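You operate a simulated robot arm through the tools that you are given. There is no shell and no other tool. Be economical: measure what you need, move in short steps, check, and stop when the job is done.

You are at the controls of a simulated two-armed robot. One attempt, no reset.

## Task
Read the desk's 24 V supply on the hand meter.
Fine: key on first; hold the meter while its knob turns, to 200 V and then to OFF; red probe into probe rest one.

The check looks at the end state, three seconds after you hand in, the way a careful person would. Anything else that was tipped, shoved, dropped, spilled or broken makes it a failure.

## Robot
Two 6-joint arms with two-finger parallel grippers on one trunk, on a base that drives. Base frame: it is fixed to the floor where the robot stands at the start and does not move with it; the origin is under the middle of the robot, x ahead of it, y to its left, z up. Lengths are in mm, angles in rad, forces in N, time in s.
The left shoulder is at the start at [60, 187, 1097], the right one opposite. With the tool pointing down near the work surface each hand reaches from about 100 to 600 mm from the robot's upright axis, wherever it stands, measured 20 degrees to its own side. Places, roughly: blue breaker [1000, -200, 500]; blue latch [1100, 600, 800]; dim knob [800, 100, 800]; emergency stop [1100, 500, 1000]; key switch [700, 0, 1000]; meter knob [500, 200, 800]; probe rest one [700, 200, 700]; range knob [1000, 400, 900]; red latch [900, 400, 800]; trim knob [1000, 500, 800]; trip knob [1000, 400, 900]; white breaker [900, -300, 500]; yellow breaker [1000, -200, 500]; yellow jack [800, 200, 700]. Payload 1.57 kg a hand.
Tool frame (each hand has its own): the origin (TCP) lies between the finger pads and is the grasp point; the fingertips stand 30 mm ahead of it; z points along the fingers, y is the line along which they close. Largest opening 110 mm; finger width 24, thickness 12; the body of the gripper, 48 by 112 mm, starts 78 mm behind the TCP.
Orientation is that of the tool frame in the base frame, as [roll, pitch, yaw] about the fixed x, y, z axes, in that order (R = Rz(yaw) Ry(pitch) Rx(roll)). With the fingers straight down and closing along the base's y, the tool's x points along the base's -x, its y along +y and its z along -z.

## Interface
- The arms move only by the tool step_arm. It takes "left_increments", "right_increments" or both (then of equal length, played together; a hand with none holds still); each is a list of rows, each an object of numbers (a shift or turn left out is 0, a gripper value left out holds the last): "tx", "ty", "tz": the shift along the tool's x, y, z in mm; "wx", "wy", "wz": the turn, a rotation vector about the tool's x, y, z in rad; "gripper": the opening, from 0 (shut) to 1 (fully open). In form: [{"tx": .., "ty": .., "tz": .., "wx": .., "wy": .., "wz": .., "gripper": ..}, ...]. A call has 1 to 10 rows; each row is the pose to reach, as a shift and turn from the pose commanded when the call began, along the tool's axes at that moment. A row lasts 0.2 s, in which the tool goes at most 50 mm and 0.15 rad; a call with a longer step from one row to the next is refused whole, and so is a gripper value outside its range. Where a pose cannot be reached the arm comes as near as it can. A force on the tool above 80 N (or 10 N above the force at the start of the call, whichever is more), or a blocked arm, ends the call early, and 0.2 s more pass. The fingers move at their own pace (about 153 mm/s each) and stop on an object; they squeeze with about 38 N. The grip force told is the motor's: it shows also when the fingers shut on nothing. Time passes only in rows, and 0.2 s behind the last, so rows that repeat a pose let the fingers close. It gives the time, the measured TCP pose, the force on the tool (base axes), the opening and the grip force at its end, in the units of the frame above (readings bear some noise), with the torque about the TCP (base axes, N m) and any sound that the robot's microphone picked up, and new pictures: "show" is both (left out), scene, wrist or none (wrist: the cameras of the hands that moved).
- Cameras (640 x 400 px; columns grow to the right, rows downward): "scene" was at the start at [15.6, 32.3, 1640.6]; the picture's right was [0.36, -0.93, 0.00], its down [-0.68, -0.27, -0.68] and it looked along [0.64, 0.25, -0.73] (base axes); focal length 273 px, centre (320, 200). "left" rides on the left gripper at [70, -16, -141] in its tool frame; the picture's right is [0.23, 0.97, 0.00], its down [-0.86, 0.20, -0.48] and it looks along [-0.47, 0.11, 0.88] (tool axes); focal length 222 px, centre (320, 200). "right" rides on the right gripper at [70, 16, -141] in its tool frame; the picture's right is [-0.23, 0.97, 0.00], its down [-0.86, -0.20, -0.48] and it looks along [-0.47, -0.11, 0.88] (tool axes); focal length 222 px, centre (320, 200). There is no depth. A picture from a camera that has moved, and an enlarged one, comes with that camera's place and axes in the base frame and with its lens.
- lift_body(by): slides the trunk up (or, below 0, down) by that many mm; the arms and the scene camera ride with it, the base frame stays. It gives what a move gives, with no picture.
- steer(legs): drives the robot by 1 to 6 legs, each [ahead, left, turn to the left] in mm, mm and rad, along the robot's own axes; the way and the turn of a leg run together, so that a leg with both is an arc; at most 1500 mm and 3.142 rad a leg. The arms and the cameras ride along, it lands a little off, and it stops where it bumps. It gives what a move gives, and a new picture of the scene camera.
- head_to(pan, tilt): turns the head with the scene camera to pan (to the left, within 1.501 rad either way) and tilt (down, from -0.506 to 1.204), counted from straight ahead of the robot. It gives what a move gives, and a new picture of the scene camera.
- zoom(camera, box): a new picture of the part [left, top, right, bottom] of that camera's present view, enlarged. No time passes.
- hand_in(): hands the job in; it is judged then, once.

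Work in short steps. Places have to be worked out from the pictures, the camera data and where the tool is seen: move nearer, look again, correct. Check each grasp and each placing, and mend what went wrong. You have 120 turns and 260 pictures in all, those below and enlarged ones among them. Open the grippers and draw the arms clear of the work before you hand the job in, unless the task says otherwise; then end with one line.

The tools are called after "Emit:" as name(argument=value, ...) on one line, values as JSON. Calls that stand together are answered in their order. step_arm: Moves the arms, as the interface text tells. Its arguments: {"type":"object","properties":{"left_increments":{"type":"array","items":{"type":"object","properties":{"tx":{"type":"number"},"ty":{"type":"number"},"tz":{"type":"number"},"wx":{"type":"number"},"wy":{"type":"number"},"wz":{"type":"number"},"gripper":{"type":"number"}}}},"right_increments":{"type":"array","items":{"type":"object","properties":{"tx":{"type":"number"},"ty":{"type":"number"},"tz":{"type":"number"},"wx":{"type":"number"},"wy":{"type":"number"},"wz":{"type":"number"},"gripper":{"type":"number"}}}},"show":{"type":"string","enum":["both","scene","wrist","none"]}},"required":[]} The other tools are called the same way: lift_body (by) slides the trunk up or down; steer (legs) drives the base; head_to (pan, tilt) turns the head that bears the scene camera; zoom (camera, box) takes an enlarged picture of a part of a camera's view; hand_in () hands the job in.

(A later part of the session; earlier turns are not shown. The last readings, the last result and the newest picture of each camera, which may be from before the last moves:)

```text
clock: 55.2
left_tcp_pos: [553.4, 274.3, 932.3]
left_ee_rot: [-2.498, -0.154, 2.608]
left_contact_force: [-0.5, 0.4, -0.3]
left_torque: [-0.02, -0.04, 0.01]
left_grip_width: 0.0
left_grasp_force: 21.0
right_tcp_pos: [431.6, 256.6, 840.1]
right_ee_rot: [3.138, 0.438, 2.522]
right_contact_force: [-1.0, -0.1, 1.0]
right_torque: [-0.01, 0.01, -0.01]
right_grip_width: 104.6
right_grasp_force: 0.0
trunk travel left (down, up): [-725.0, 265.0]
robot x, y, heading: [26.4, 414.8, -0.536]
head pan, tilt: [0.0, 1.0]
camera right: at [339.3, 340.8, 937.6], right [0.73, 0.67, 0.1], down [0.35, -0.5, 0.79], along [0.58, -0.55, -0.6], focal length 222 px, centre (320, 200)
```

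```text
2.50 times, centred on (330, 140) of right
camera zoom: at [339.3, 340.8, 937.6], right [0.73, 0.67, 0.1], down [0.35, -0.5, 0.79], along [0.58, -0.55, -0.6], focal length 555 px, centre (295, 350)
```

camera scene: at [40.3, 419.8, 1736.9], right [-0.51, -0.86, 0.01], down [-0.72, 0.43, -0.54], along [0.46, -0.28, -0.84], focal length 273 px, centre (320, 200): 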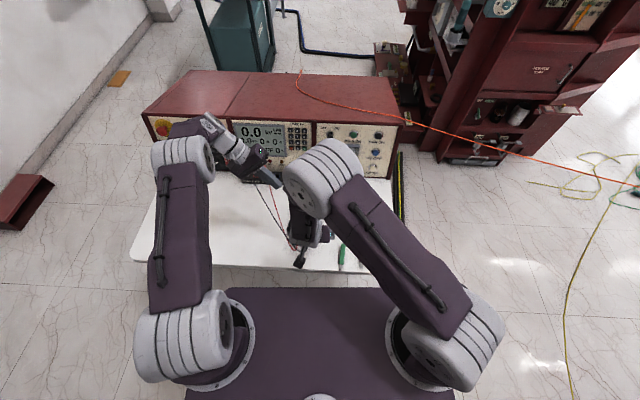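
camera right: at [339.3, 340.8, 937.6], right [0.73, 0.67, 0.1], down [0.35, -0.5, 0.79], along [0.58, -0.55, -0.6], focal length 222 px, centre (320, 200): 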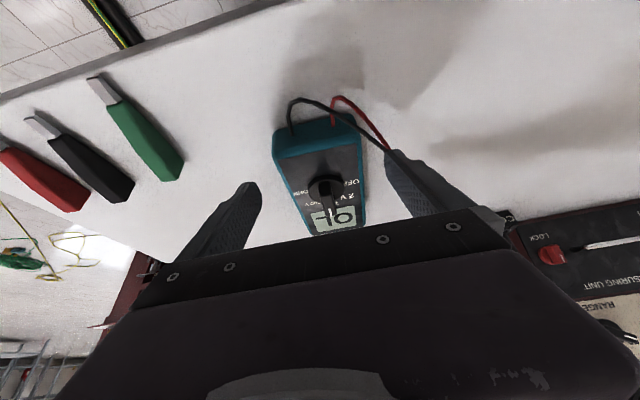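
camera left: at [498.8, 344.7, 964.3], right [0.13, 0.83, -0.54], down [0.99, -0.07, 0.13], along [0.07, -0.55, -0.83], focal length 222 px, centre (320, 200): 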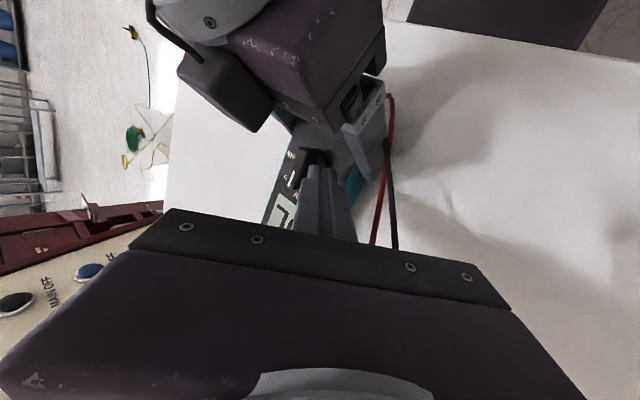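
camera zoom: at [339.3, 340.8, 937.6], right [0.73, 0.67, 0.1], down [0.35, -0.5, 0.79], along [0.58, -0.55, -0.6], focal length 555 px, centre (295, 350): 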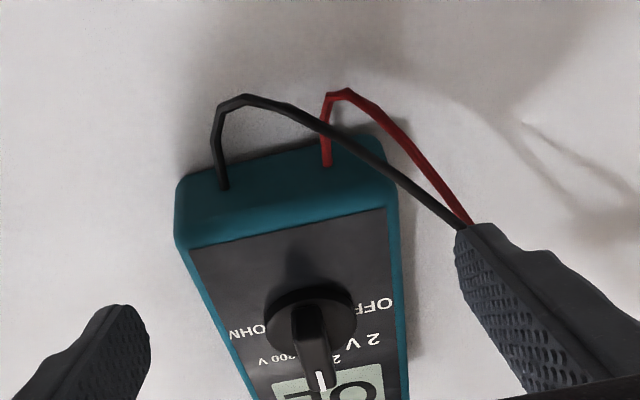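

Aligned as before; descend 64 mm and close.

Emit:
step_arm(right_increments=[{"tz": 20}, {"tz": 40}, {"tz": 56}, {"tz": 64}, {"tz": 64, "gripper": 0.85}, {"tz": 64, "gripper": 0.6}, {"tz": 64, "gripper": 0.6}], show="wrist")

```text
clock: 56.8
left_tcp_pos: [553.5, 272.0, 933.1]
left_ee_rot: [-2.497, -0.158, 2.608]
left_contact_force: [0.8, -0.6, 0.7]
left_torque: [-0.01, -0.01, 0.02]
left_grip_width: 0.0
left_grasp_force: 21.5
right_tcp_pos: [452.1, 241.6, 782.4]
right_ee_rot: [3.14, 0.437, 2.522]
right_contact_force: [0.8, -0.3, 0.4]
right_torque: [-0.26, -0.12, 0.02]
right_grip_width: 86.1
right_grasp_force: 38.0
trunk travel left (down, up): [-725.0, 265.0]
robot x, y, heading: [24.1, 414.3, -0.536]
head pan, tilt: [0.0, 1.0]
camera right: at [361.0, 324.9, 879.3], right [0.73, 0.67, 0.1], down [0.35, -0.5, 0.79], along [0.58, -0.55, -0.6], focal length 222 px, centre (320, 200)
```

right: 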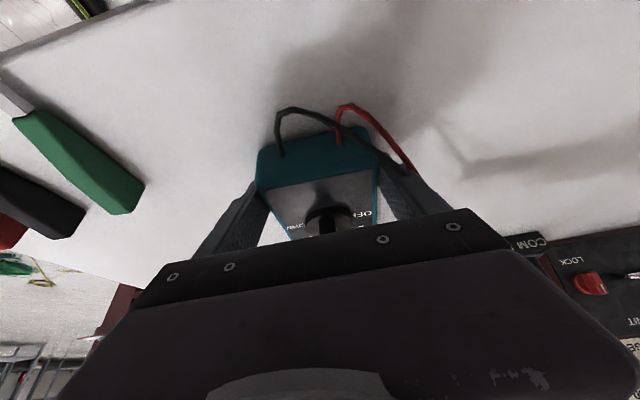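

Held again. Left tip to the hover beside the ridge.

Emit:
step_arm(left_increments=[{"tx": 1, "ty": 6, "tz": 25}, {"tx": 2, "ty": 10, "tz": 50}, {"tx": 3, "ty": 14, "tz": 75}, {"tx": 4, "ty": 14, "tz": 85}, {"tx": 4, "ty": 14, "tz": 85}], show="wrist")

Emit:
zoom(camera="left", box=[240, 60, 400, 220])

```text
clock: 58.0
left_tcp_pos: [519.1, 246.9, 857.1]
left_ee_rot: [-2.496, -0.157, 2.607]
left_contact_force: [0.5, 0.2, 0.1]
left_torque: [0.0, -0.01, 0.03]
left_grip_width: 0.2
left_grasp_force: 21.0
right_tcp_pos: [453.6, 241.0, 782.1]
right_ee_rot: [3.14, 0.438, 2.521]
right_contact_force: [0.3, 0.7, 0.3]
right_torque: [-0.13, 0.09, -0.13]
right_grip_width: 85.9
right_grasp_force: 38.1
trunk travel left (down, up): [-725.0, 265.0]
robot x, y, heading: [32.8, 413.6, -0.537]
head pan, tilt: [0.0, 1.0]
camera left: at [513.8, 334.2, 989.3], right [0.13, 0.83, -0.54], down [0.99, -0.07, 0.13], along [0.07, -0.55, -0.83], focal length 222 px, centre (320, 200)
```

left: 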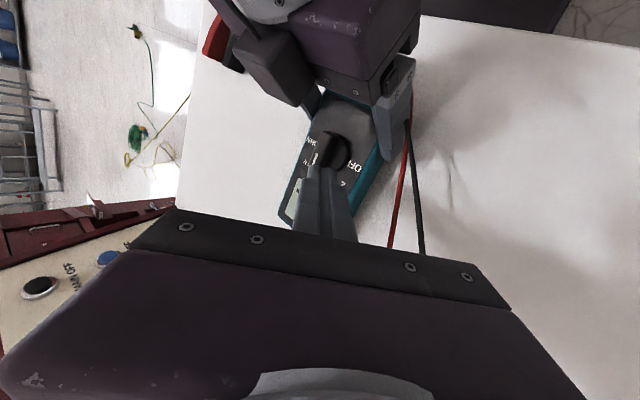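

```text
2.50 times, centred on (320, 140) of left
camera zoom: at [513.8, 334.2, 989.3], right [0.13, 0.83, -0.54], down [0.99, -0.07, 0.13], along [0.07, -0.55, -0.83], focal length 555 px, centre (320, 350)
```

zoom: 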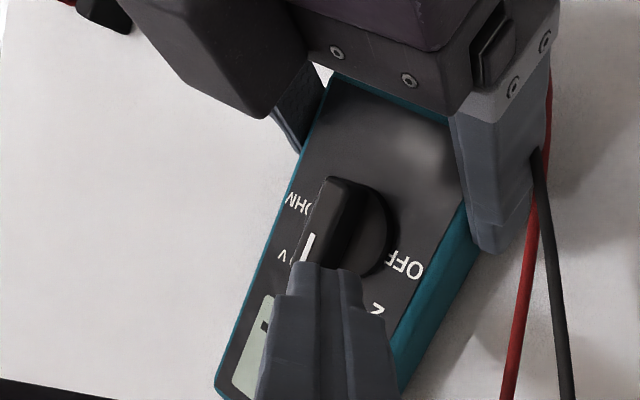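

Tip is over the left of the pointer end; lower nearly to the disc.

Emit:
step_arm(left_increments=[{"tx": -3, "ty": 12, "tz": 8}, {"tx": -5, "ty": 15, "tz": 16}, {"tx": -5, "ty": 15, "tz": 24}, {"tx": -5, "ty": 15, "tz": 28}], show="wrist")

Emit:
zoom(camera="left", box=[240, 60, 400, 220])

```text
clock: 59.0
left_tcp_pos: [516.7, 241.3, 826.5]
left_ee_rot: [-2.496, -0.157, 2.607]
left_contact_force: [-0.1, 0.3, 0.2]
left_torque: [-0.02, -0.02, 0.0]
left_grip_width: 0.0
left_grasp_force: 21.1
right_tcp_pos: [453.0, 240.4, 782.2]
right_ee_rot: [3.139, 0.437, 2.521]
right_contact_force: [-0.6, -0.7, 0.2]
right_torque: [-0.15, 0.1, -0.16]
right_grip_width: 85.8
right_grasp_force: 37.9
trunk travel left (down, up): [-725.0, 265.0]
robot x, y, heading: [26.7, 417.5, -0.542]
head pan, tilt: [0.0, 1.0]
camera left: at [511.0, 329.8, 958.5], right [0.12, 0.83, -0.54], down [0.99, -0.07, 0.13], along [0.07, -0.55, -0.83], focal length 222 px, centre (320, 200)
```

left: 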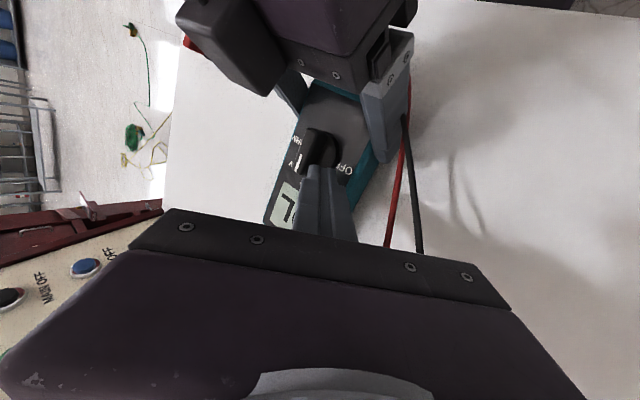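

```text
2.50 times, centred on (320, 140) of left
camera zoom: at [511.0, 329.8, 958.5], right [0.12, 0.83, -0.54], down [0.99, -0.07, 0.13], along [0.07, -0.55, -0.83], focal length 555 px, centre (320, 350)
```

zoom: 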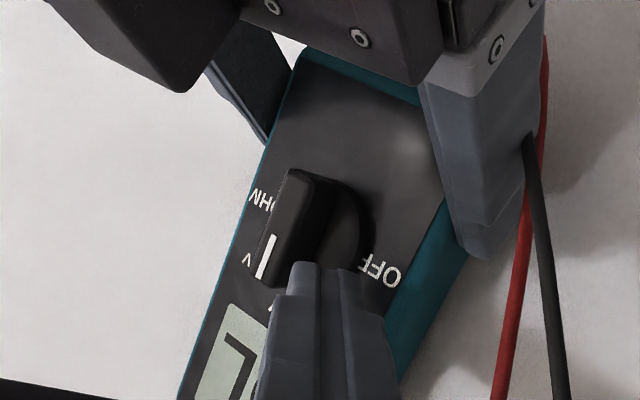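

Tip is beside the ridge. Push the pointer end to the right along an arc toward 200 V.

Emit:
step_arm(left_increments=[{"tx": -0.5, "ty": -4.9, "tz": 3.6}, {"tx": -2, "ty": -9.1, "tz": 6.5}, {"tx": -4.6, "ty": -12.8, "tz": 8.8}, {"tx": -4.6, "ty": -12.8, "tz": 8.8}], show="wrist")

Emit:
zoom(camera="left", box=[220, 60, 380, 240])

```text
clock: 60.0
left_tcp_pos: [514.1, 226.0, 826.2]
left_ee_rot: [-2.496, -0.157, 2.607]
left_contact_force: [3.9, 1.3, 0.4]
left_torque: [0.02, -0.05, 0.03]
left_grip_width: 0.0
left_grasp_force: 20.9
right_tcp_pos: [452.5, 240.1, 782.1]
right_ee_rot: [3.137, 0.436, 2.522]
right_contact_force: [-2.9, -1.2, -0.3]
right_torque: [-0.36, -0.23, -0.27]
right_grip_width: 85.8
right_grasp_force: 38.2
trunk travel left (down, up): [-725.0, 265.0]
robot x, y, heading: [25.6, 409.8, -0.538]
head pan, tilt: [0.0, 1.0]
camera left: at [507.5, 313.8, 957.8], right [0.13, 0.83, -0.54], down [0.99, -0.07, 0.13], along [0.07, -0.55, -0.83], focal length 222 px, centre (320, 200)
```

left: 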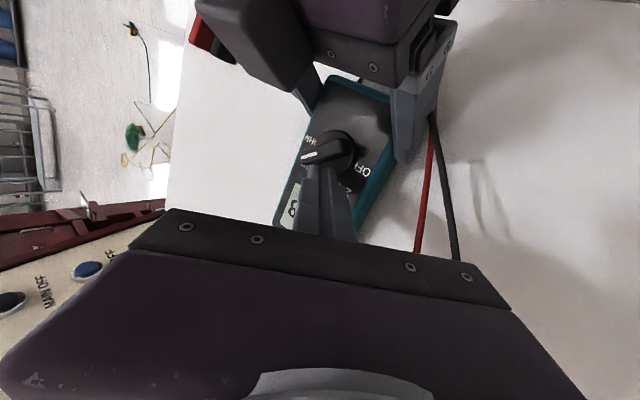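

```text
2.22 times, centred on (300, 150) of left
camera zoom: at [507.5, 313.8, 957.8], right [0.13, 0.83, -0.54], down [0.99, -0.07, 0.13], along [0.07, -0.55, -0.83], focal length 494 px, centre (364, 311)
```

zoom: 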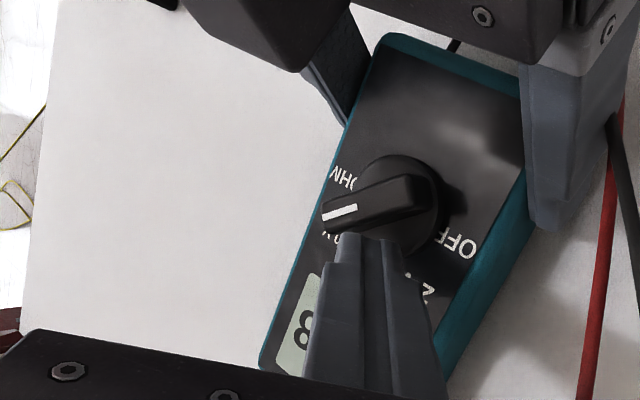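

Knob turned to about 45°, 200 V it seems, display ends in "8". Back the finger off to read the display.

Emit:
step_arm(left_increments=[{"tz": -20}, {"tz": -50}, {"tz": -80}], show="wrist")

Emit:
zoom(camera="left", box=[250, 90, 400, 240])

Emit:
zoom(camera="scene", box=[260, 150, 360, 250])

```text
clock: 60.8
left_tcp_pos: [545.5, 263.2, 887.5]
left_ee_rot: [-2.497, -0.159, 2.609]
left_contact_force: [-0.6, 0.3, 0.8]
left_torque: [-0.02, 0.0, 0.0]
left_grip_width: 0.1
left_grasp_force: 21.3
right_tcp_pos: [453.3, 240.4, 782.1]
right_ee_rot: [3.14, 0.436, 2.522]
right_contact_force: [-0.2, 0.8, -0.3]
right_torque: [-0.1, 0.09, 0.0]
right_grip_width: 85.7
right_grasp_force: 38.0
trunk travel left (down, up): [-725.0, 265.0]
robot x, y, heading: [27.2, 413.7, -0.538]
head pan, tilt: [0.0, 1.0]
camera left: at [539.3, 350.7, 1020.1], right [0.12, 0.83, -0.54], down [0.99, -0.07, 0.13], along [0.07, -0.55, -0.83], focal length 222 px, centre (320, 200)
```

left: 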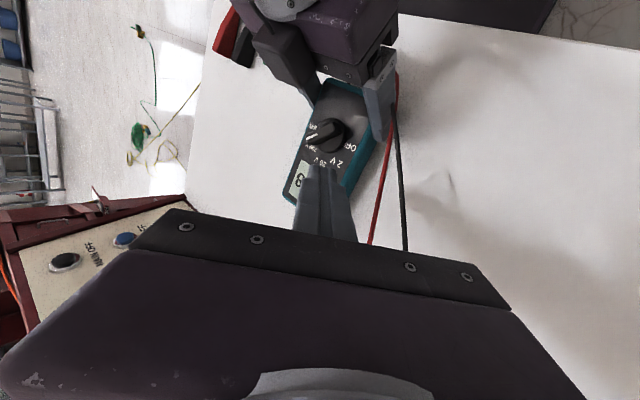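

```text
2.67 times, centred on (325, 165) of left
camera zoom: at [539.3, 350.7, 1020.1], right [0.12, 0.83, -0.54], down [0.99, -0.07, 0.13], along [0.07, -0.55, -0.83], focal length 592 px, centre (307, 293)
```

zoom: 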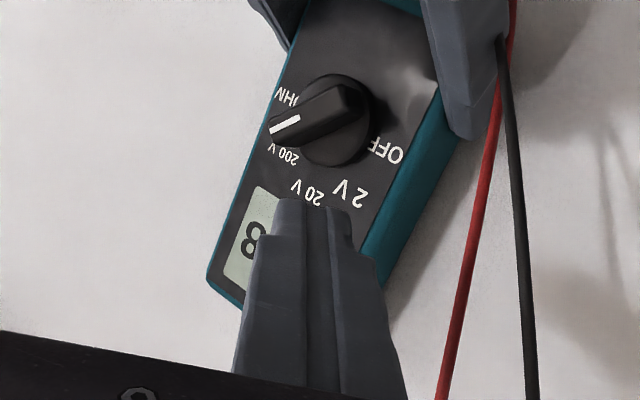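

```text
4.00 times, centred on (310, 200) of scene
camera zoom: at [36.1, 413.3, 1626.9], right [-0.51, -0.86, 0.0], down [-0.72, 0.43, -0.54], along [0.46, -0.28, -0.84], focal length 1091 px, centre (360, 200)
```

zoom: 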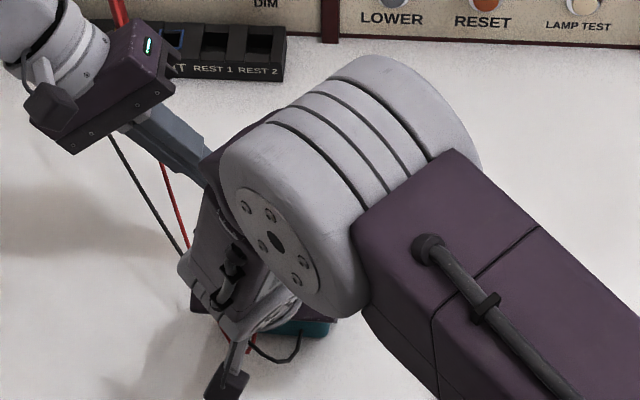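

Emit:
step_arm(left_increments=[{"ty": 15, "tx": -25, "tz": -25}, {"ty": 30, "tx": -50, "tz": -50}], show="wrist")

Emit:
zoom(camera="left", box=[220, 50, 370, 220])

```text
clock: 61.4
left_tcp_pos: [585.5, 294.3, 908.2]
left_ee_rot: [-2.498, -0.157, 2.607]
left_contact_force: [0.6, -0.4, -0.1]
left_torque: [-0.03, 0.01, -0.04]
left_grip_width: 0.0
left_grasp_force: 20.9
left hand out of reach, approached as far as the arm can: row 1, 2
right_tcp_pos: [453.7, 239.5, 782.1]
right_ee_rot: [3.138, 0.436, 2.521]
right_contact_force: [-0.6, -0.2, -0.4]
right_torque: [-0.17, 0.02, -0.07]
right_grip_width: 85.8
right_grasp_force: 38.7
trunk travel left (down, up): [-725.0, 265.0]
robot x, y, heading: [26.2, 410.8, -0.535]
head pan, tilt: [0.0, 1.0]
camera left: at [580.9, 382.6, 1040.0], right [0.12, 0.83, -0.54], down [0.99, -0.07, 0.13], along [0.07, -0.55, -0.83], focal length 222 px, centre (320, 200)
```

left: 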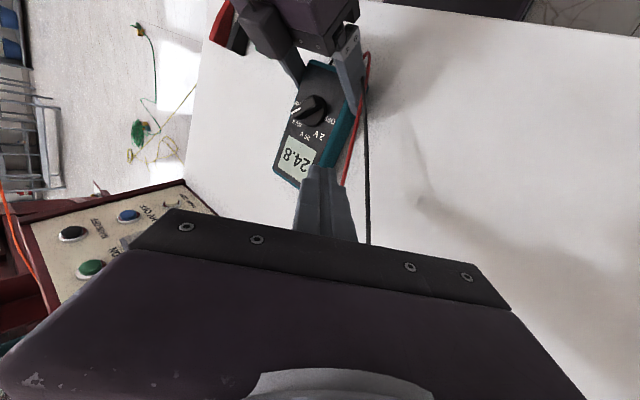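

```text
2.35 times, centred on (295, 135) of left
camera zoom: at [580.9, 382.6, 1040.0], right [0.12, 0.83, -0.54], down [0.99, -0.07, 0.13], along [0.07, -0.55, -0.83], focal length 523 px, centre (379, 353)
```

zoom: 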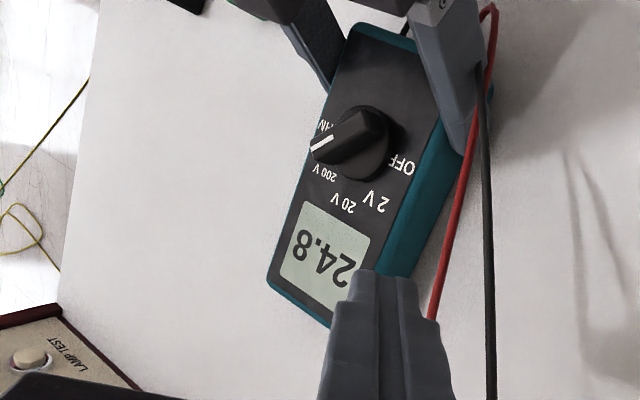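

The meter reads 24.8 V on 200 V. Now I bring the fingertip over to the right side of the pointer (high path), tilting the hand a bit further from the holder.

Emit:
step_arm(left_increments=[{"tx": 5, "ty": -19, "tz": 20, "wy": 0.03, "wz": -0.023}, {"tx": 11, "ty": -38, "tz": 45, "wy": 0.06, "wz": -0.046}, {"tx": 16, "ty": -57, "tz": 75, "wy": 0.09, "wz": -0.069}, {"tx": 21, "ty": -76, "tz": 106, "wy": 0.119, "wz": -0.091}, {"tx": 21, "ty": -76, "tz": 106, "wy": 0.119, "wz": -0.091}], show="both")

Emit:
zoom(camera="left", box=[260, 60, 420, 220])

```text
clock: 62.6
left_tcp_pos: [502.6, 199.6, 871.8]
left_ee_rot: [-2.498, -0.307, 2.61]
left_contact_force: [0.2, -0.1, -0.7]
left_torque: [0.0, -0.01, -0.01]
left_grip_width: 0.0
left_grasp_force: 21.5
right_tcp_pos: [452.5, 239.8, 780.8]
right_ee_rot: [3.137, 0.436, 2.522]
right_contact_force: [0.6, -1.2, 1.5]
right_torque: [-0.15, 0.22, 0.06]
right_grip_width: 85.8
right_grasp_force: 37.7
trunk travel left (down, up): [-725.0, 265.0]
robot x, y, heading: [30.5, 416.4, -0.541]
head pan, tilt: [0.0, 1.0]
camera scene: at [36.0, 413.2, 1626.9], right [-0.51, -0.86, 0.0], down [-0.72, 0.43, -0.54], along [0.46, -0.28, -0.84], focal length 273 px, centre (320, 200)
camera left: at [514.6, 277.2, 1008.9], right [0.06, 0.87, -0.49], down [1.0, -0.07, -0.01], along [-0.04, -0.49, -0.87], focal length 222 px, centre (320, 200)
```

scene: 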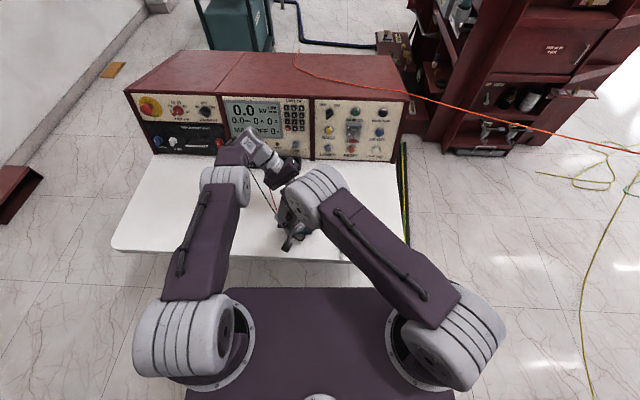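
left: 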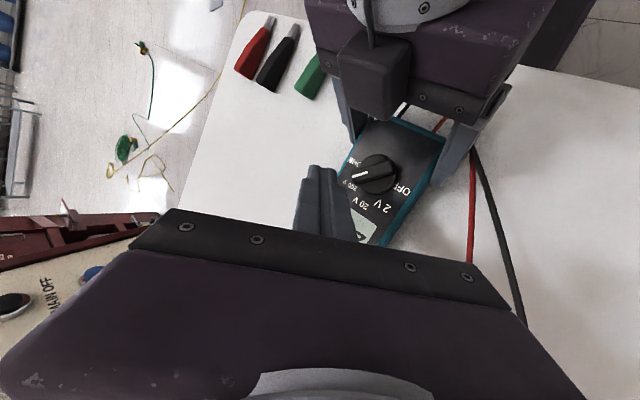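

```text
2.50 times, centred on (340, 140) of left
camera zoom: at [514.6, 277.2, 1008.9], right [0.06, 0.87, -0.49], down [1.0, -0.07, -0.01], along [-0.04, -0.49, -0.87], focal length 555 px, centre (270, 350)
```

zoom: 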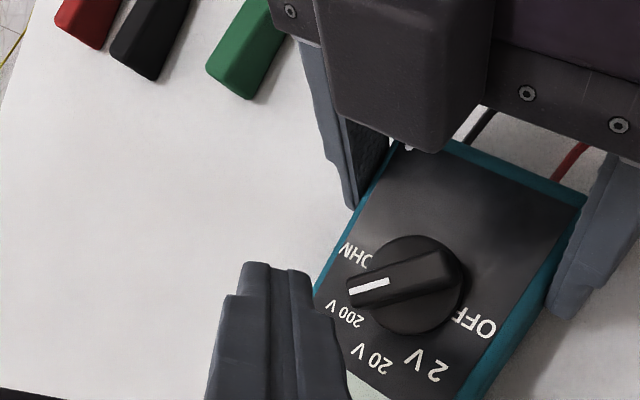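

Pointer sits on 200 V. Now move the tip behind-right of the pointer and down partway.

Emit:
step_arm(left_increments=[{"tx": 8, "ty": 6, "tz": 12}, {"tx": 14.8, "ty": 12.8, "tz": 23.7}, {"tx": 12.5, "ty": 17.4, "tz": 30}, {"tx": 10, "ty": 22, "tz": 36}, {"tx": 10, "ty": 22, "tz": 36}], show="wrist")

Emit:
zoom(camera="left", box=[260, 60, 420, 220])

```text
clock: 63.8
left_tcp_pos: [481.6, 206.2, 835.5]
left_ee_rot: [-2.494, -0.304, 2.608]
left_contact_force: [-4.4, -1.8, 27.7]
left_torque: [-0.26, 0.12, 0.0]
left_grip_width: 0.0
left_grasp_force: 21.4
right_tcp_pos: [452.3, 241.0, 780.8]
right_ee_rot: [3.138, 0.436, 2.522]
right_contact_force: [8.3, -1.8, -10.9]
right_torque: [-0.41, -0.1, 0.35]
right_grip_width: 86.0
right_grasp_force: 38.3
trunk travel left (down, up): [-725.0, 265.0]
robot x, y, heading: [21.8, 412.5, -0.536]
head pan, tilt: [0.0, 1.0]
camera left: at [492.5, 284.8, 973.5], right [0.06, 0.87, -0.49], down [1.0, -0.07, -0.01], along [-0.04, -0.49, -0.87], focal length 222 px, centre (320, 200)
```

left: 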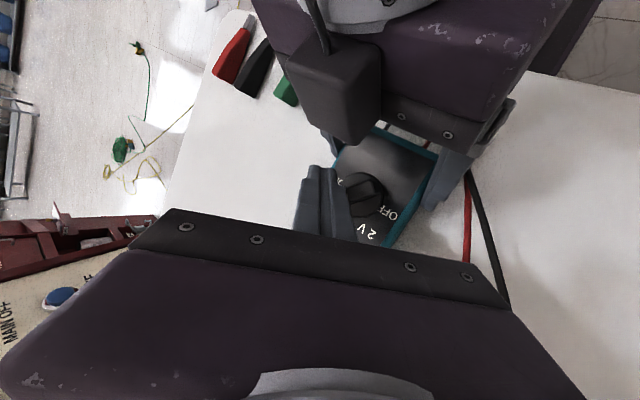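

```text
2.50 times, centred on (340, 140) of left
camera zoom: at [492.5, 284.8, 973.5], right [0.06, 0.87, -0.49], down [1.0, -0.07, -0.01], along [-0.04, -0.49, -0.87], focal length 555 px, centre (270, 350)
```

zoom: 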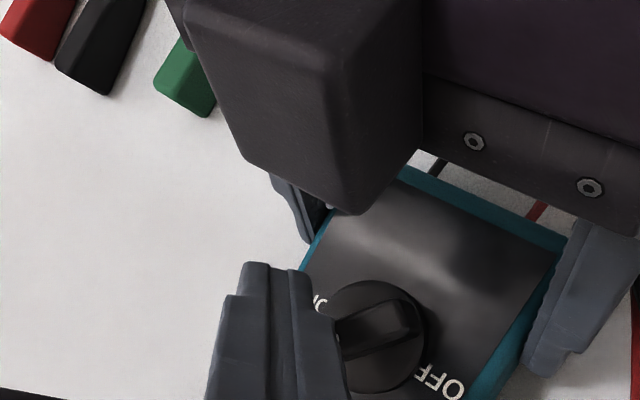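

The tip landed on the pointer's top edge (28 N). Lift, shift 8 mm further right, and lower again.

Emit:
step_arm(left_increments=[{"tx": 2.4, "ty": -4.6, "tz": -6.1}, {"tx": 4, "ty": -10.6, "tz": -0.9}, {"tx": 1.6, "ty": -6, "tz": 5.2}, {"tx": -0.8, "ty": -1.4, "tz": 11.3}], show="wrist")

Emit:
zoom(camera="left", box=[260, 60, 420, 220])

```text
clock: 64.8
left_tcp_pos: [475.4, 201.9, 827.1]
left_ee_rot: [-2.496, -0.308, 2.609]
left_contact_force: [-3.2, 2.1, 11.4]
left_torque: [0.03, 0.0, 0.0]
left_grip_width: 0.0
left_grasp_force: 20.8
right_tcp_pos: [451.9, 240.9, 781.5]
right_ee_rot: [3.139, 0.437, 2.522]
right_contact_force: [5.5, -3.0, -3.3]
right_torque: [0.01, 0.16, 0.21]
right_grip_width: 85.8
right_grasp_force: 37.8
trunk travel left (down, up): [-725.0, 265.0]
robot x, y, heading: [25.4, 414.3, -0.54]
head pan, tilt: [0.0, 1.0]
camera left: at [486.7, 279.1, 965.6], right [0.06, 0.87, -0.49], down [1.0, -0.07, -0.01], along [-0.04, -0.49, -0.87], focal length 222 px, centre (320, 200)
```

left: 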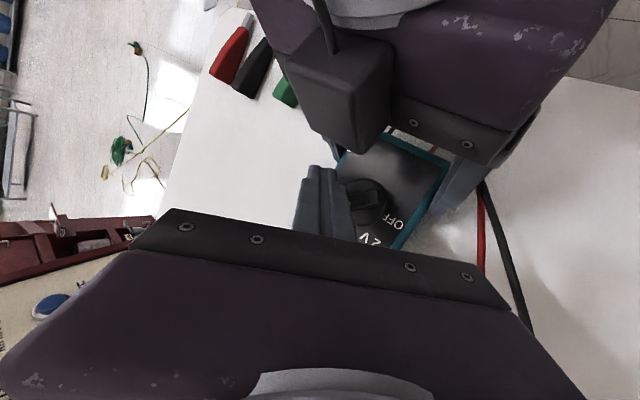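

```text
2.50 times, centred on (340, 140) of left
camera zoom: at [486.7, 279.1, 965.6], right [0.06, 0.87, -0.49], down [1.0, -0.07, -0.01], along [-0.04, -0.49, -0.87], focal length 555 px, centre (270, 350)
```

zoom: 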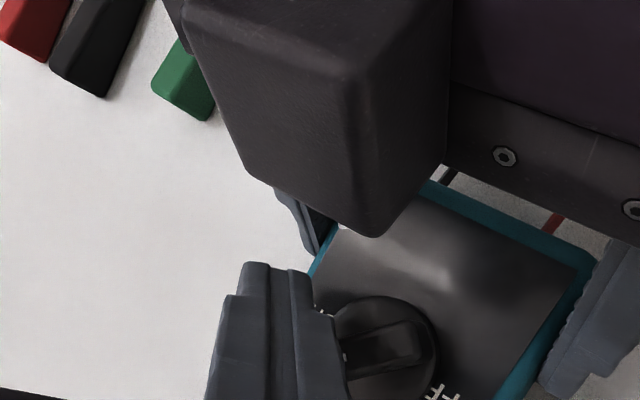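

The tip is at the pointer's end; I need it on the near (robot) side of the pointer. Lift, go 9 mm back, 7 mm left, lower.

Emit:
step_arm(left_increments=[{"tx": 3.5, "ty": -6.9, "tz": -9.1}, {"tx": 12.1, "ty": -4.7, "tz": -7.4}, {"tx": 11.6, "ty": 0.7, "tz": -11.8}, {"tx": 8.6, "ty": 6.5, "tz": -4.2}, {"tx": 7.4, "ty": 8.8, "tz": -1.2}], show="wrist")

Emit:
zoom(camera="left", box=[260, 60, 420, 220])

```text
clock: 66.0
left_tcp_pos: [471.2, 213.0, 826.3]
left_ee_rot: [-2.496, -0.308, 2.607]
left_contact_force: [-3.7, 1.9, 10.5]
left_torque: [0.01, 0.03, 0.0]
left_grip_width: 0.0
left_grasp_force: 21.8
right_tcp_pos: [452.1, 241.0, 781.4]
right_ee_rot: [3.139, 0.435, 2.521]
right_contact_force: [6.9, -2.0, -2.1]
right_torque: [-0.05, 0.26, 0.13]
right_grip_width: 85.9
right_grasp_force: 37.6
trunk travel left (down, up): [-725.0, 265.0]
robot x, y, heading: [30.7, 412.5, -0.537]
head pan, tilt: [0.0, 1.0]
camera left: at [483.2, 290.4, 963.7], right [0.06, 0.87, -0.49], down [1.0, -0.07, -0.01], along [-0.04, -0.49, -0.87], focal length 222 px, centre (320, 200)
```

left: 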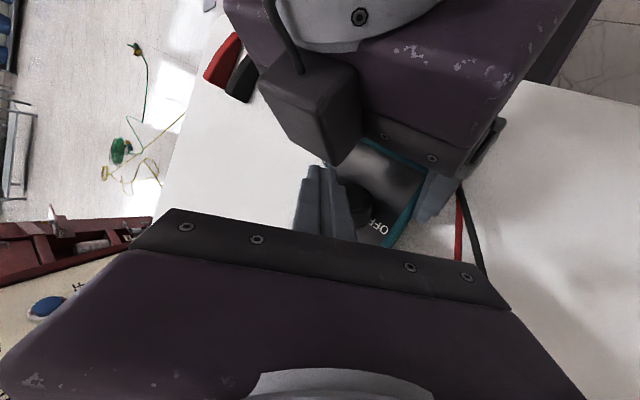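

```text
2.50 times, centred on (340, 140) of left
camera zoom: at [483.2, 290.4, 963.7], right [0.06, 0.87, -0.49], down [1.0, -0.07, -0.01], along [-0.04, -0.49, -0.87], focal length 555 px, centre (270, 350)
```

zoom: 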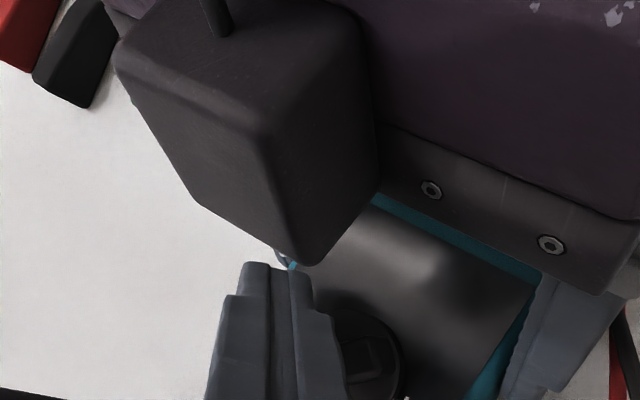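

The tip now rests lightly on the disc behind the pointer. Raise 1.5 mm and sweep forward-left to push the pointer counter-clockwise to about 20 V.

Emit:
step_arm(left_increments=[{"tx": -3.4, "ty": 1.7, "tz": -4.6}, {"tx": -8.4, "ty": 2.8, "tz": -7.4}, {"tx": -11.4, "ty": 3.7, "tz": -9.2}, {"tx": -17.4, "ty": 4.5, "tz": -12.2}, {"tx": -23.2, "ty": 4.2, "tz": -14.2}], show="wrist")

Emit:
zoom(camera="left", box=[260, 60, 420, 220])

```text
clock: 67.2
left_tcp_pos: [502.8, 211.3, 827.8]
left_ee_rot: [-2.499, -0.296, 2.617]
left_contact_force: [1.1, -26.3, -5.7]
left_torque: [-0.67, -0.15, 0.51]
left_grip_width: 0.0
left_grasp_force: 21.2
right_tcp_pos: [452.0, 242.4, 780.9]
right_ee_rot: [3.136, 0.433, 2.524]
right_contact_force: [-0.7, 23.5, 9.4]
right_torque: [-0.54, -0.41, 0.79]
right_grip_width: 85.8
right_grasp_force: 38.7
trunk travel left (down, up): [-725.0, 265.0]
robot x, y, heading: [24.6, 413.3, -0.537]
head pan, tilt: [0.0, 1.0]
camera left: at [511.6, 288.2, 965.0], right [0.06, 0.87, -0.49], down [1.0, -0.06, 0.0], along [-0.03, -0.49, -0.87], focal length 222 px, centre (320, 200)
```

left: 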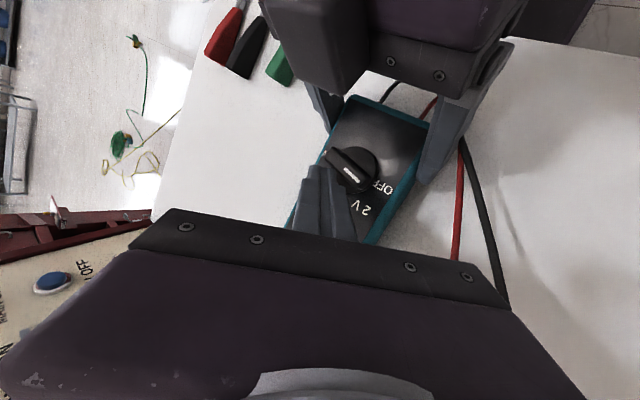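

```text
2.50 times, centred on (340, 140) of left
camera zoom: at [511.6, 288.2, 965.0], right [0.06, 0.87, -0.49], down [1.0, -0.06, 0.0], along [-0.03, -0.49, -0.87], focal length 555 px, centre (270, 350)
```

zoom: 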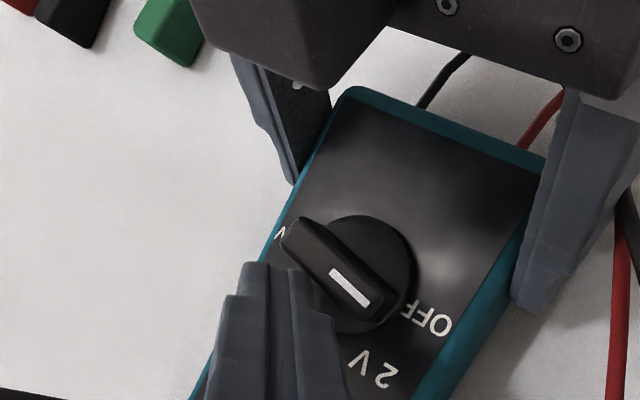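

The pointer has swung to nearly OFF. I lift the finger off and look at knob and display.

Emit:
step_arm(left_increments=[{"tx": -3, "ty": -3, "tz": -5}, {"tx": -6, "ty": -6, "tz": -30}, {"tx": -20, "ty": -10, "tz": -65}], show="wrist")

Emit:
zoom(camera="left", box=[260, 60, 420, 240])

```text
clock: 68.0
left_tcp_pos: [525.8, 234.4, 881.7]
left_ee_rot: [-2.5, -0.309, 2.608]
left_contact_force: [-0.3, -0.2, -1.1]
left_torque: [-0.01, 0.02, 0.0]
left_grip_width: 0.0
left_grasp_force: 21.3
left hand out of reach, approached as far as the arm can: row 1, 2, 3
right_tcp_pos: [450.9, 238.1, 782.3]
right_ee_rot: [3.141, 0.436, 2.518]
right_contact_force: [-0.6, -5.1, 9.6]
right_torque: [0.61, 0.06, -0.08]
right_grip_width: 85.7
right_grasp_force: 37.6
trunk travel left (down, up): [-725.0, 265.0]
robot x, y, heading: [23.8, 416.7, -0.534]
head pan, tilt: [0.0, 1.0]
camera left: at [536.8, 311.7, 1019.0], right [0.06, 0.87, -0.49], down [1.0, -0.07, -0.01], along [-0.04, -0.49, -0.87], focal length 222 px, centre (320, 200)
```

left: 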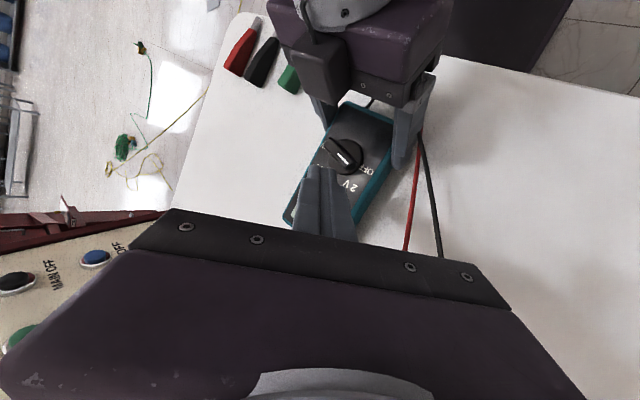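

```text
2.22 times, centred on (340, 150) of left
camera zoom: at [536.8, 311.7, 1019.0], right [0.06, 0.87, -0.49], down [1.0, -0.07, -0.01], along [-0.04, -0.49, -0.87], focal length 494 px, centre (276, 311)
```

zoom: 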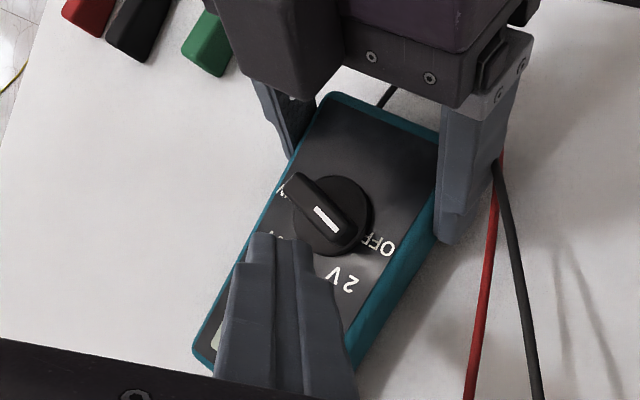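

Pointer is ~15° short of OFF. I straighten the hand's forward tilt and come to hover in front of (display side) the pointer.

Emit:
step_arm(left_increments=[{"wy": -0.08, "wz": 0.06}, {"tx": -3, "ty": 4, "tz": 8, "wy": -0.159, "wz": 0.121}, {"tx": -6.3, "ty": 7.3, "tz": 22, "wy": -0.159, "wz": 0.121}, {"tx": -6.3, "ty": 7.3, "tz": 22, "wy": -0.159, "wz": 0.121}], show="wrist")

Emit:
zoom(camera="left", box=[260, 60, 420, 240])

```text
clock: 69.0
left_tcp_pos: [520.1, 228.1, 857.2]
left_ee_rot: [-2.497, -0.106, 2.609]
left_contact_force: [-0.3, -0.4, -0.1]
left_torque: [-0.01, 0.0, -0.03]
left_grip_width: 0.0
left_grasp_force: 20.8
right_tcp_pos: [452.3, 240.4, 780.6]
right_ee_rot: [3.14, 0.437, 2.522]
right_contact_force: [-1.4, -2.7, 5.8]
right_torque: [0.46, 0.23, 0.08]
right_grip_width: 85.6
right_grasp_force: 37.9
trunk travel left (down, up): [-725.0, 265.0]
robot x, y, heading: [29.8, 412.4, -0.542]
head pan, tilt: [0.0, 1.0]
camera left: at [509.4, 319.0, 986.8], right [0.15, 0.82, -0.56], down [0.98, -0.06, 0.17], along [0.11, -0.57, -0.81], focal length 222 px, centre (320, 200)
```

left: 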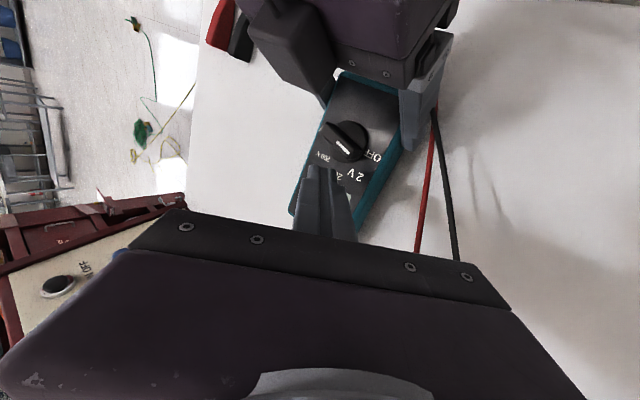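

```text
2.22 times, centred on (340, 150) of left
camera zoom: at [509.4, 319.0, 986.8], right [0.15, 0.82, -0.56], down [0.98, -0.06, 0.17], along [0.11, -0.57, -0.81], focal length 494 px, centre (276, 311)
```

zoom: 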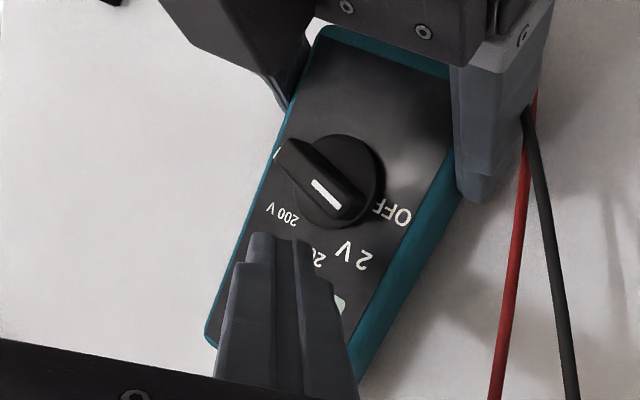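

Lower in front of the pointer, then push back 9 mm toward OFF.

Emit:
step_arm(left_increments=[{"tx": -1.6, "ty": 10, "tz": 11}, {"tx": -3.2, "ty": 20.5, "tz": 22}, {"tx": 0.8, "ty": 21, "tz": 22.1}, {"tx": 4, "ty": 21.4, "tz": 22.2}, {"tx": 6.5, "ty": 21.7, "tz": 22.3}], show="wrist")

Emit:
zoom(camera="left", box=[260, 40, 420, 220])

```text
clock: 70.2
left_tcp_pos: [516.0, 234.5, 828.2]
left_ee_rot: [-2.499, -0.103, 2.611]
left_contact_force: [4.9, -5.6, -2.3]
left_torque: [-0.11, -0.22, 0.11]
left_grip_width: 0.0
left_grasp_force: 20.7
right_tcp_pos: [452.1, 238.8, 781.2]
right_ee_rot: [3.137, 0.434, 2.525]
right_contact_force: [-7.4, 3.9, 6.1]
right_torque: [0.23, -0.07, 0.18]
right_grip_width: 85.7
right_grasp_force: 38.0
trunk travel left (down, up): [-725.0, 265.0]
robot x, y, heading: [27.3, 413.5, -0.537]
head pan, tilt: [0.0, 1.0]
camera left: at [503.2, 326.8, 957.5], right [0.15, 0.82, -0.56], down [0.98, -0.06, 0.17], along [0.11, -0.57, -0.81], focal length 222 px, centre (320, 200)
```

left: 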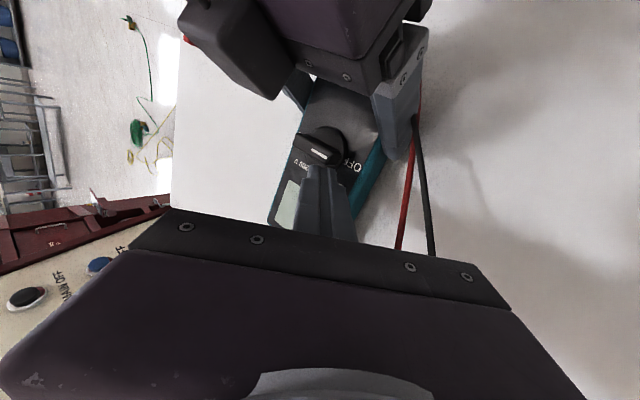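

```text
2.22 times, centred on (340, 130) of left
camera zoom: at [503.2, 326.8, 957.5], right [0.15, 0.82, -0.56], down [0.98, -0.06, 0.17], along [0.11, -0.57, -0.81], focal length 494 px, centre (276, 356)
```

zoom: 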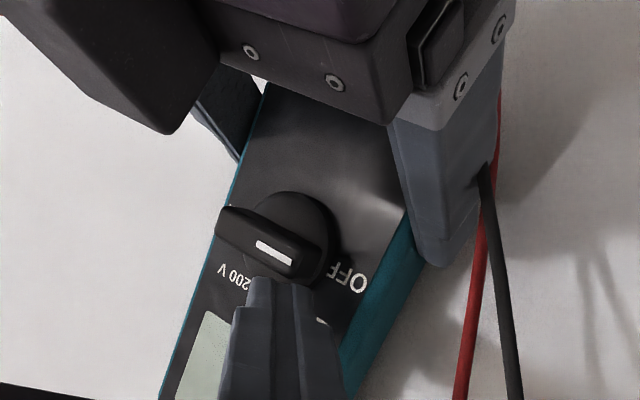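

Pointer aligns with OFF and the display is blank. Withdraw the left hand up and check.

Emit:
step_arm(left_increments=[{"tx": -5, "tz": -5}, {"tx": -8, "tz": -35}, {"tx": -20, "ty": 10, "tz": -75}, {"tx": -30, "ty": 20, "tz": -110}], show="wrist")

Emit:
zoom(camera="left", box=[240, 60, 400, 220])

```text
clock: 71.2
left_tcp_pos: [587.7, 288.7, 899.6]
left_ee_rot: [-2.498, -0.107, 2.608]
left_contact_force: [0.1, -0.4, -0.8]
left_torque: [0.01, -0.02, 0.03]
left_grip_width: 0.1
left_grasp_force: 21.3
right_tcp_pos: [451.9, 239.3, 782.0]
right_ee_rot: [3.138, 0.437, 2.52]
right_contact_force: [-0.5, 1.1, -1.5]
right_torque: [0.34, 0.22, 0.0]
right_grip_width: 85.5
right_grasp_force: 37.9
trunk travel left (down, up): [-725.0, 265.0]
robot x, y, heading: [27.4, 412.0, -0.537]
head pan, tilt: [0.0, 1.0]
camera left: at [576.1, 379.6, 1028.4], right [0.15, 0.82, -0.56], down [0.98, -0.06, 0.17], along [0.1, -0.57, -0.81], focal length 222 px, centre (320, 200)
```

left: 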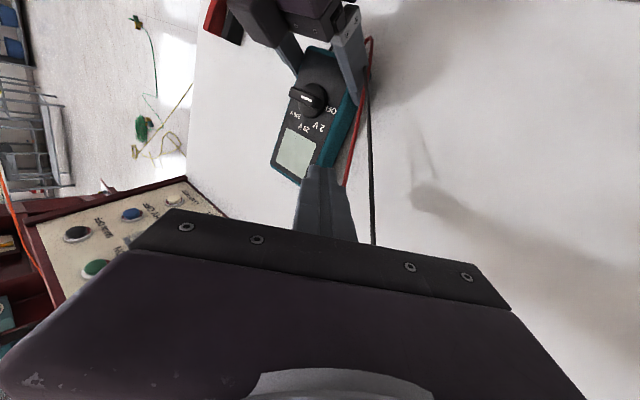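

```text
2.50 times, centred on (320, 140) of left
camera zoom: at [576.1, 379.6, 1028.4], right [0.15, 0.82, -0.56], down [0.98, -0.06, 0.17], along [0.1, -0.57, -0.81], focal length 555 px, centre (320, 350)
```

zoom: 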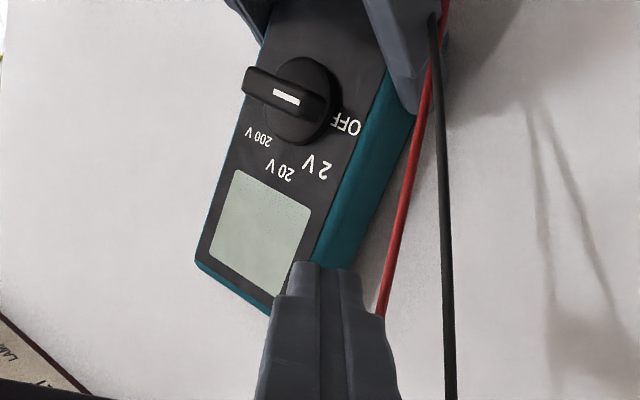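

Meter is OFF. Release the right hand and draw it straight back and up.

Emit:
step_arm(right_increments=[{"gripper": 0.95}, {"gripper": 0.95}, {"tz": -20}, {"tz": -45}, {"tz": -75}, {"tz": -110}, {"tz": -150}, {"tz": -190}], show="scene")

```text
clock: 73.0
left_tcp_pos: [587.1, 287.4, 899.8]
left_ee_rot: [-2.497, -0.105, 2.608]
left_contact_force: [0.2, -0.3, 0.2]
left_torque: [-0.04, -0.04, 0.02]
left_grip_width: 0.3
left_grasp_force: 21.3
right_tcp_pos: [389.3, 286.6, 956.2]
right_ee_rot: [3.139, 0.435, 2.521]
right_contact_force: [0.0, 0.1, 0.2]
right_torque: [0.01, 0.0, 0.0]
right_grip_width: 104.7
right_grasp_force: 0.1
trunk travel left (down, up): [-725.0, 265.0]
robot x, y, heading: [28.0, 416.4, -0.536]
head pan, tilt: [0.0, 1.0]
camera scene: at [34.1, 413.1, 1626.9], right [-0.51, -0.86, 0.0], down [-0.72, 0.43, -0.54], along [0.46, -0.28, -0.84], focal length 273 px, centre (320, 200)
```

scene: 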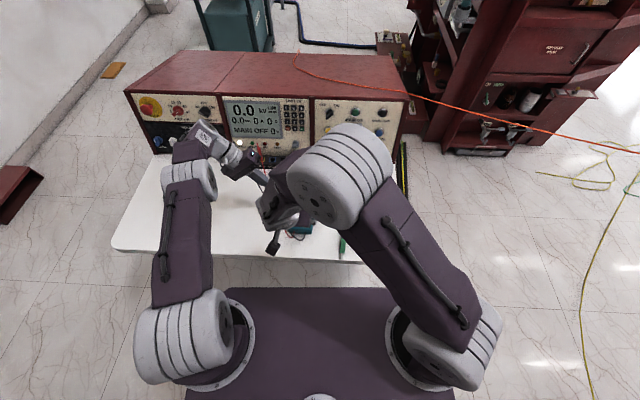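

Move the right arm aside to its own side and return the left hand to pointing down, higher.

Emit:
step_arm(left_increments=[{"tz": -30, "wx": -0.12}, {"tz": -60, "wx": -0.24}, {"tz": -90, "wx": -0.36}, {"tz": -120, "wx": -0.48}, {"tz": -150, "wx": -0.6, "gripper": 0.5}, {"tz": -150, "wx": -0.645, "gripper": 0.5}], right_increments=[{"ty": -30, "tz": -20, "wy": 0.07}, {"ty": -70, "tz": -40, "wy": 0.14}, {"ty": -110, "tz": -60, "wy": 0.21}, {"ty": -150, "tz": -80, "wy": 0.28}, {"ty": -195, "tz": -100, "wy": 0.36}, {"ty": -240, "tz": -120, "wy": 0.43}], show="both")

```text
clock: 74.4
left_tcp_pos: [643.9, 359.3, 1020.1]
left_ee_rot: [3.138, -0.106, 2.607]
left_contact_force: [-1.1, 0.1, -0.1]
left_torque: [-0.01, 0.0, 0.01]
left_grip_width: 55.3
left_grasp_force: 0.0
right_tcp_pos: [206.8, 117.2, 1062.6]
right_ee_rot: [3.135, 0.005, 2.525]
right_contact_force: [-0.5, -0.1, -0.7]
right_torque: [0.02, -0.02, 0.03]
right_grip_width: 104.6
right_grasp_force: 0.1
trunk travel left (down, up): [-725.0, 265.0]
robot x, y, heading: [23.8, 418.3, -0.537]
head pan, tilt: [0.0, 1.0]
camera scene: at [34.3, 411.4, 1626.9], right [-0.51, -0.86, 0.0], down [-0.72, 0.43, -0.54], along [0.46, -0.28, -0.84], focal length 273 px, centre (320, 200)
camera right: at [158.6, 170.3, 1201.7], right [0.75, 0.66, 0.01], down [0.58, -0.66, 0.48], along [0.32, -0.36, -0.88], focal length 222 px, centre (320, 200)
camera left: at [589.3, 372.3, 1167.7], right [0.3, 0.95, 0.03], down [0.88, -0.29, 0.39], along [0.38, -0.09, -0.92], focal length 222 px, centre (320, 200)
```

scene: 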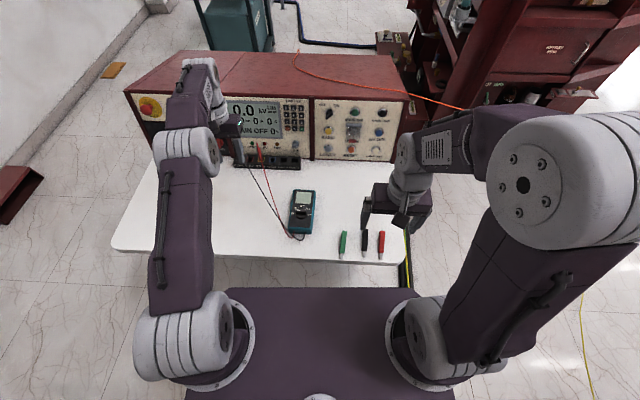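
right: 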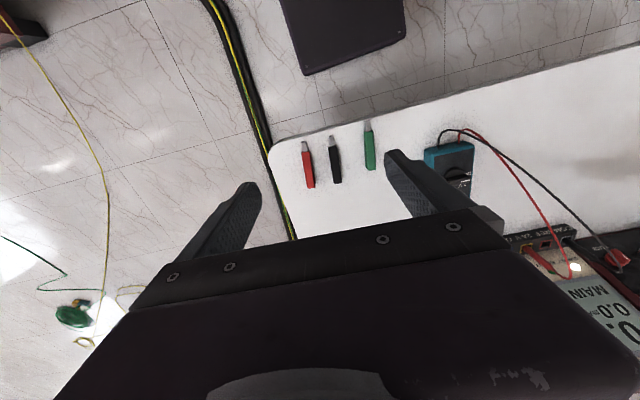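
left: 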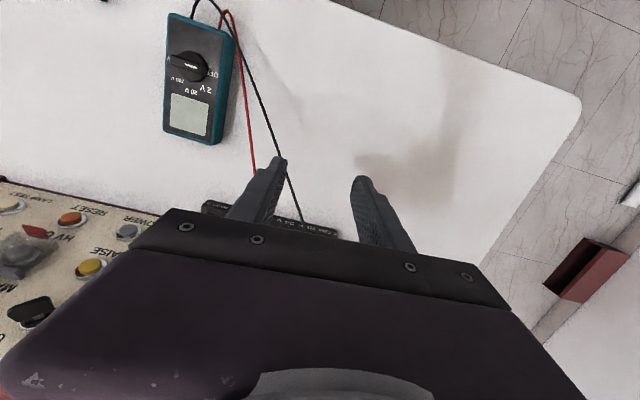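

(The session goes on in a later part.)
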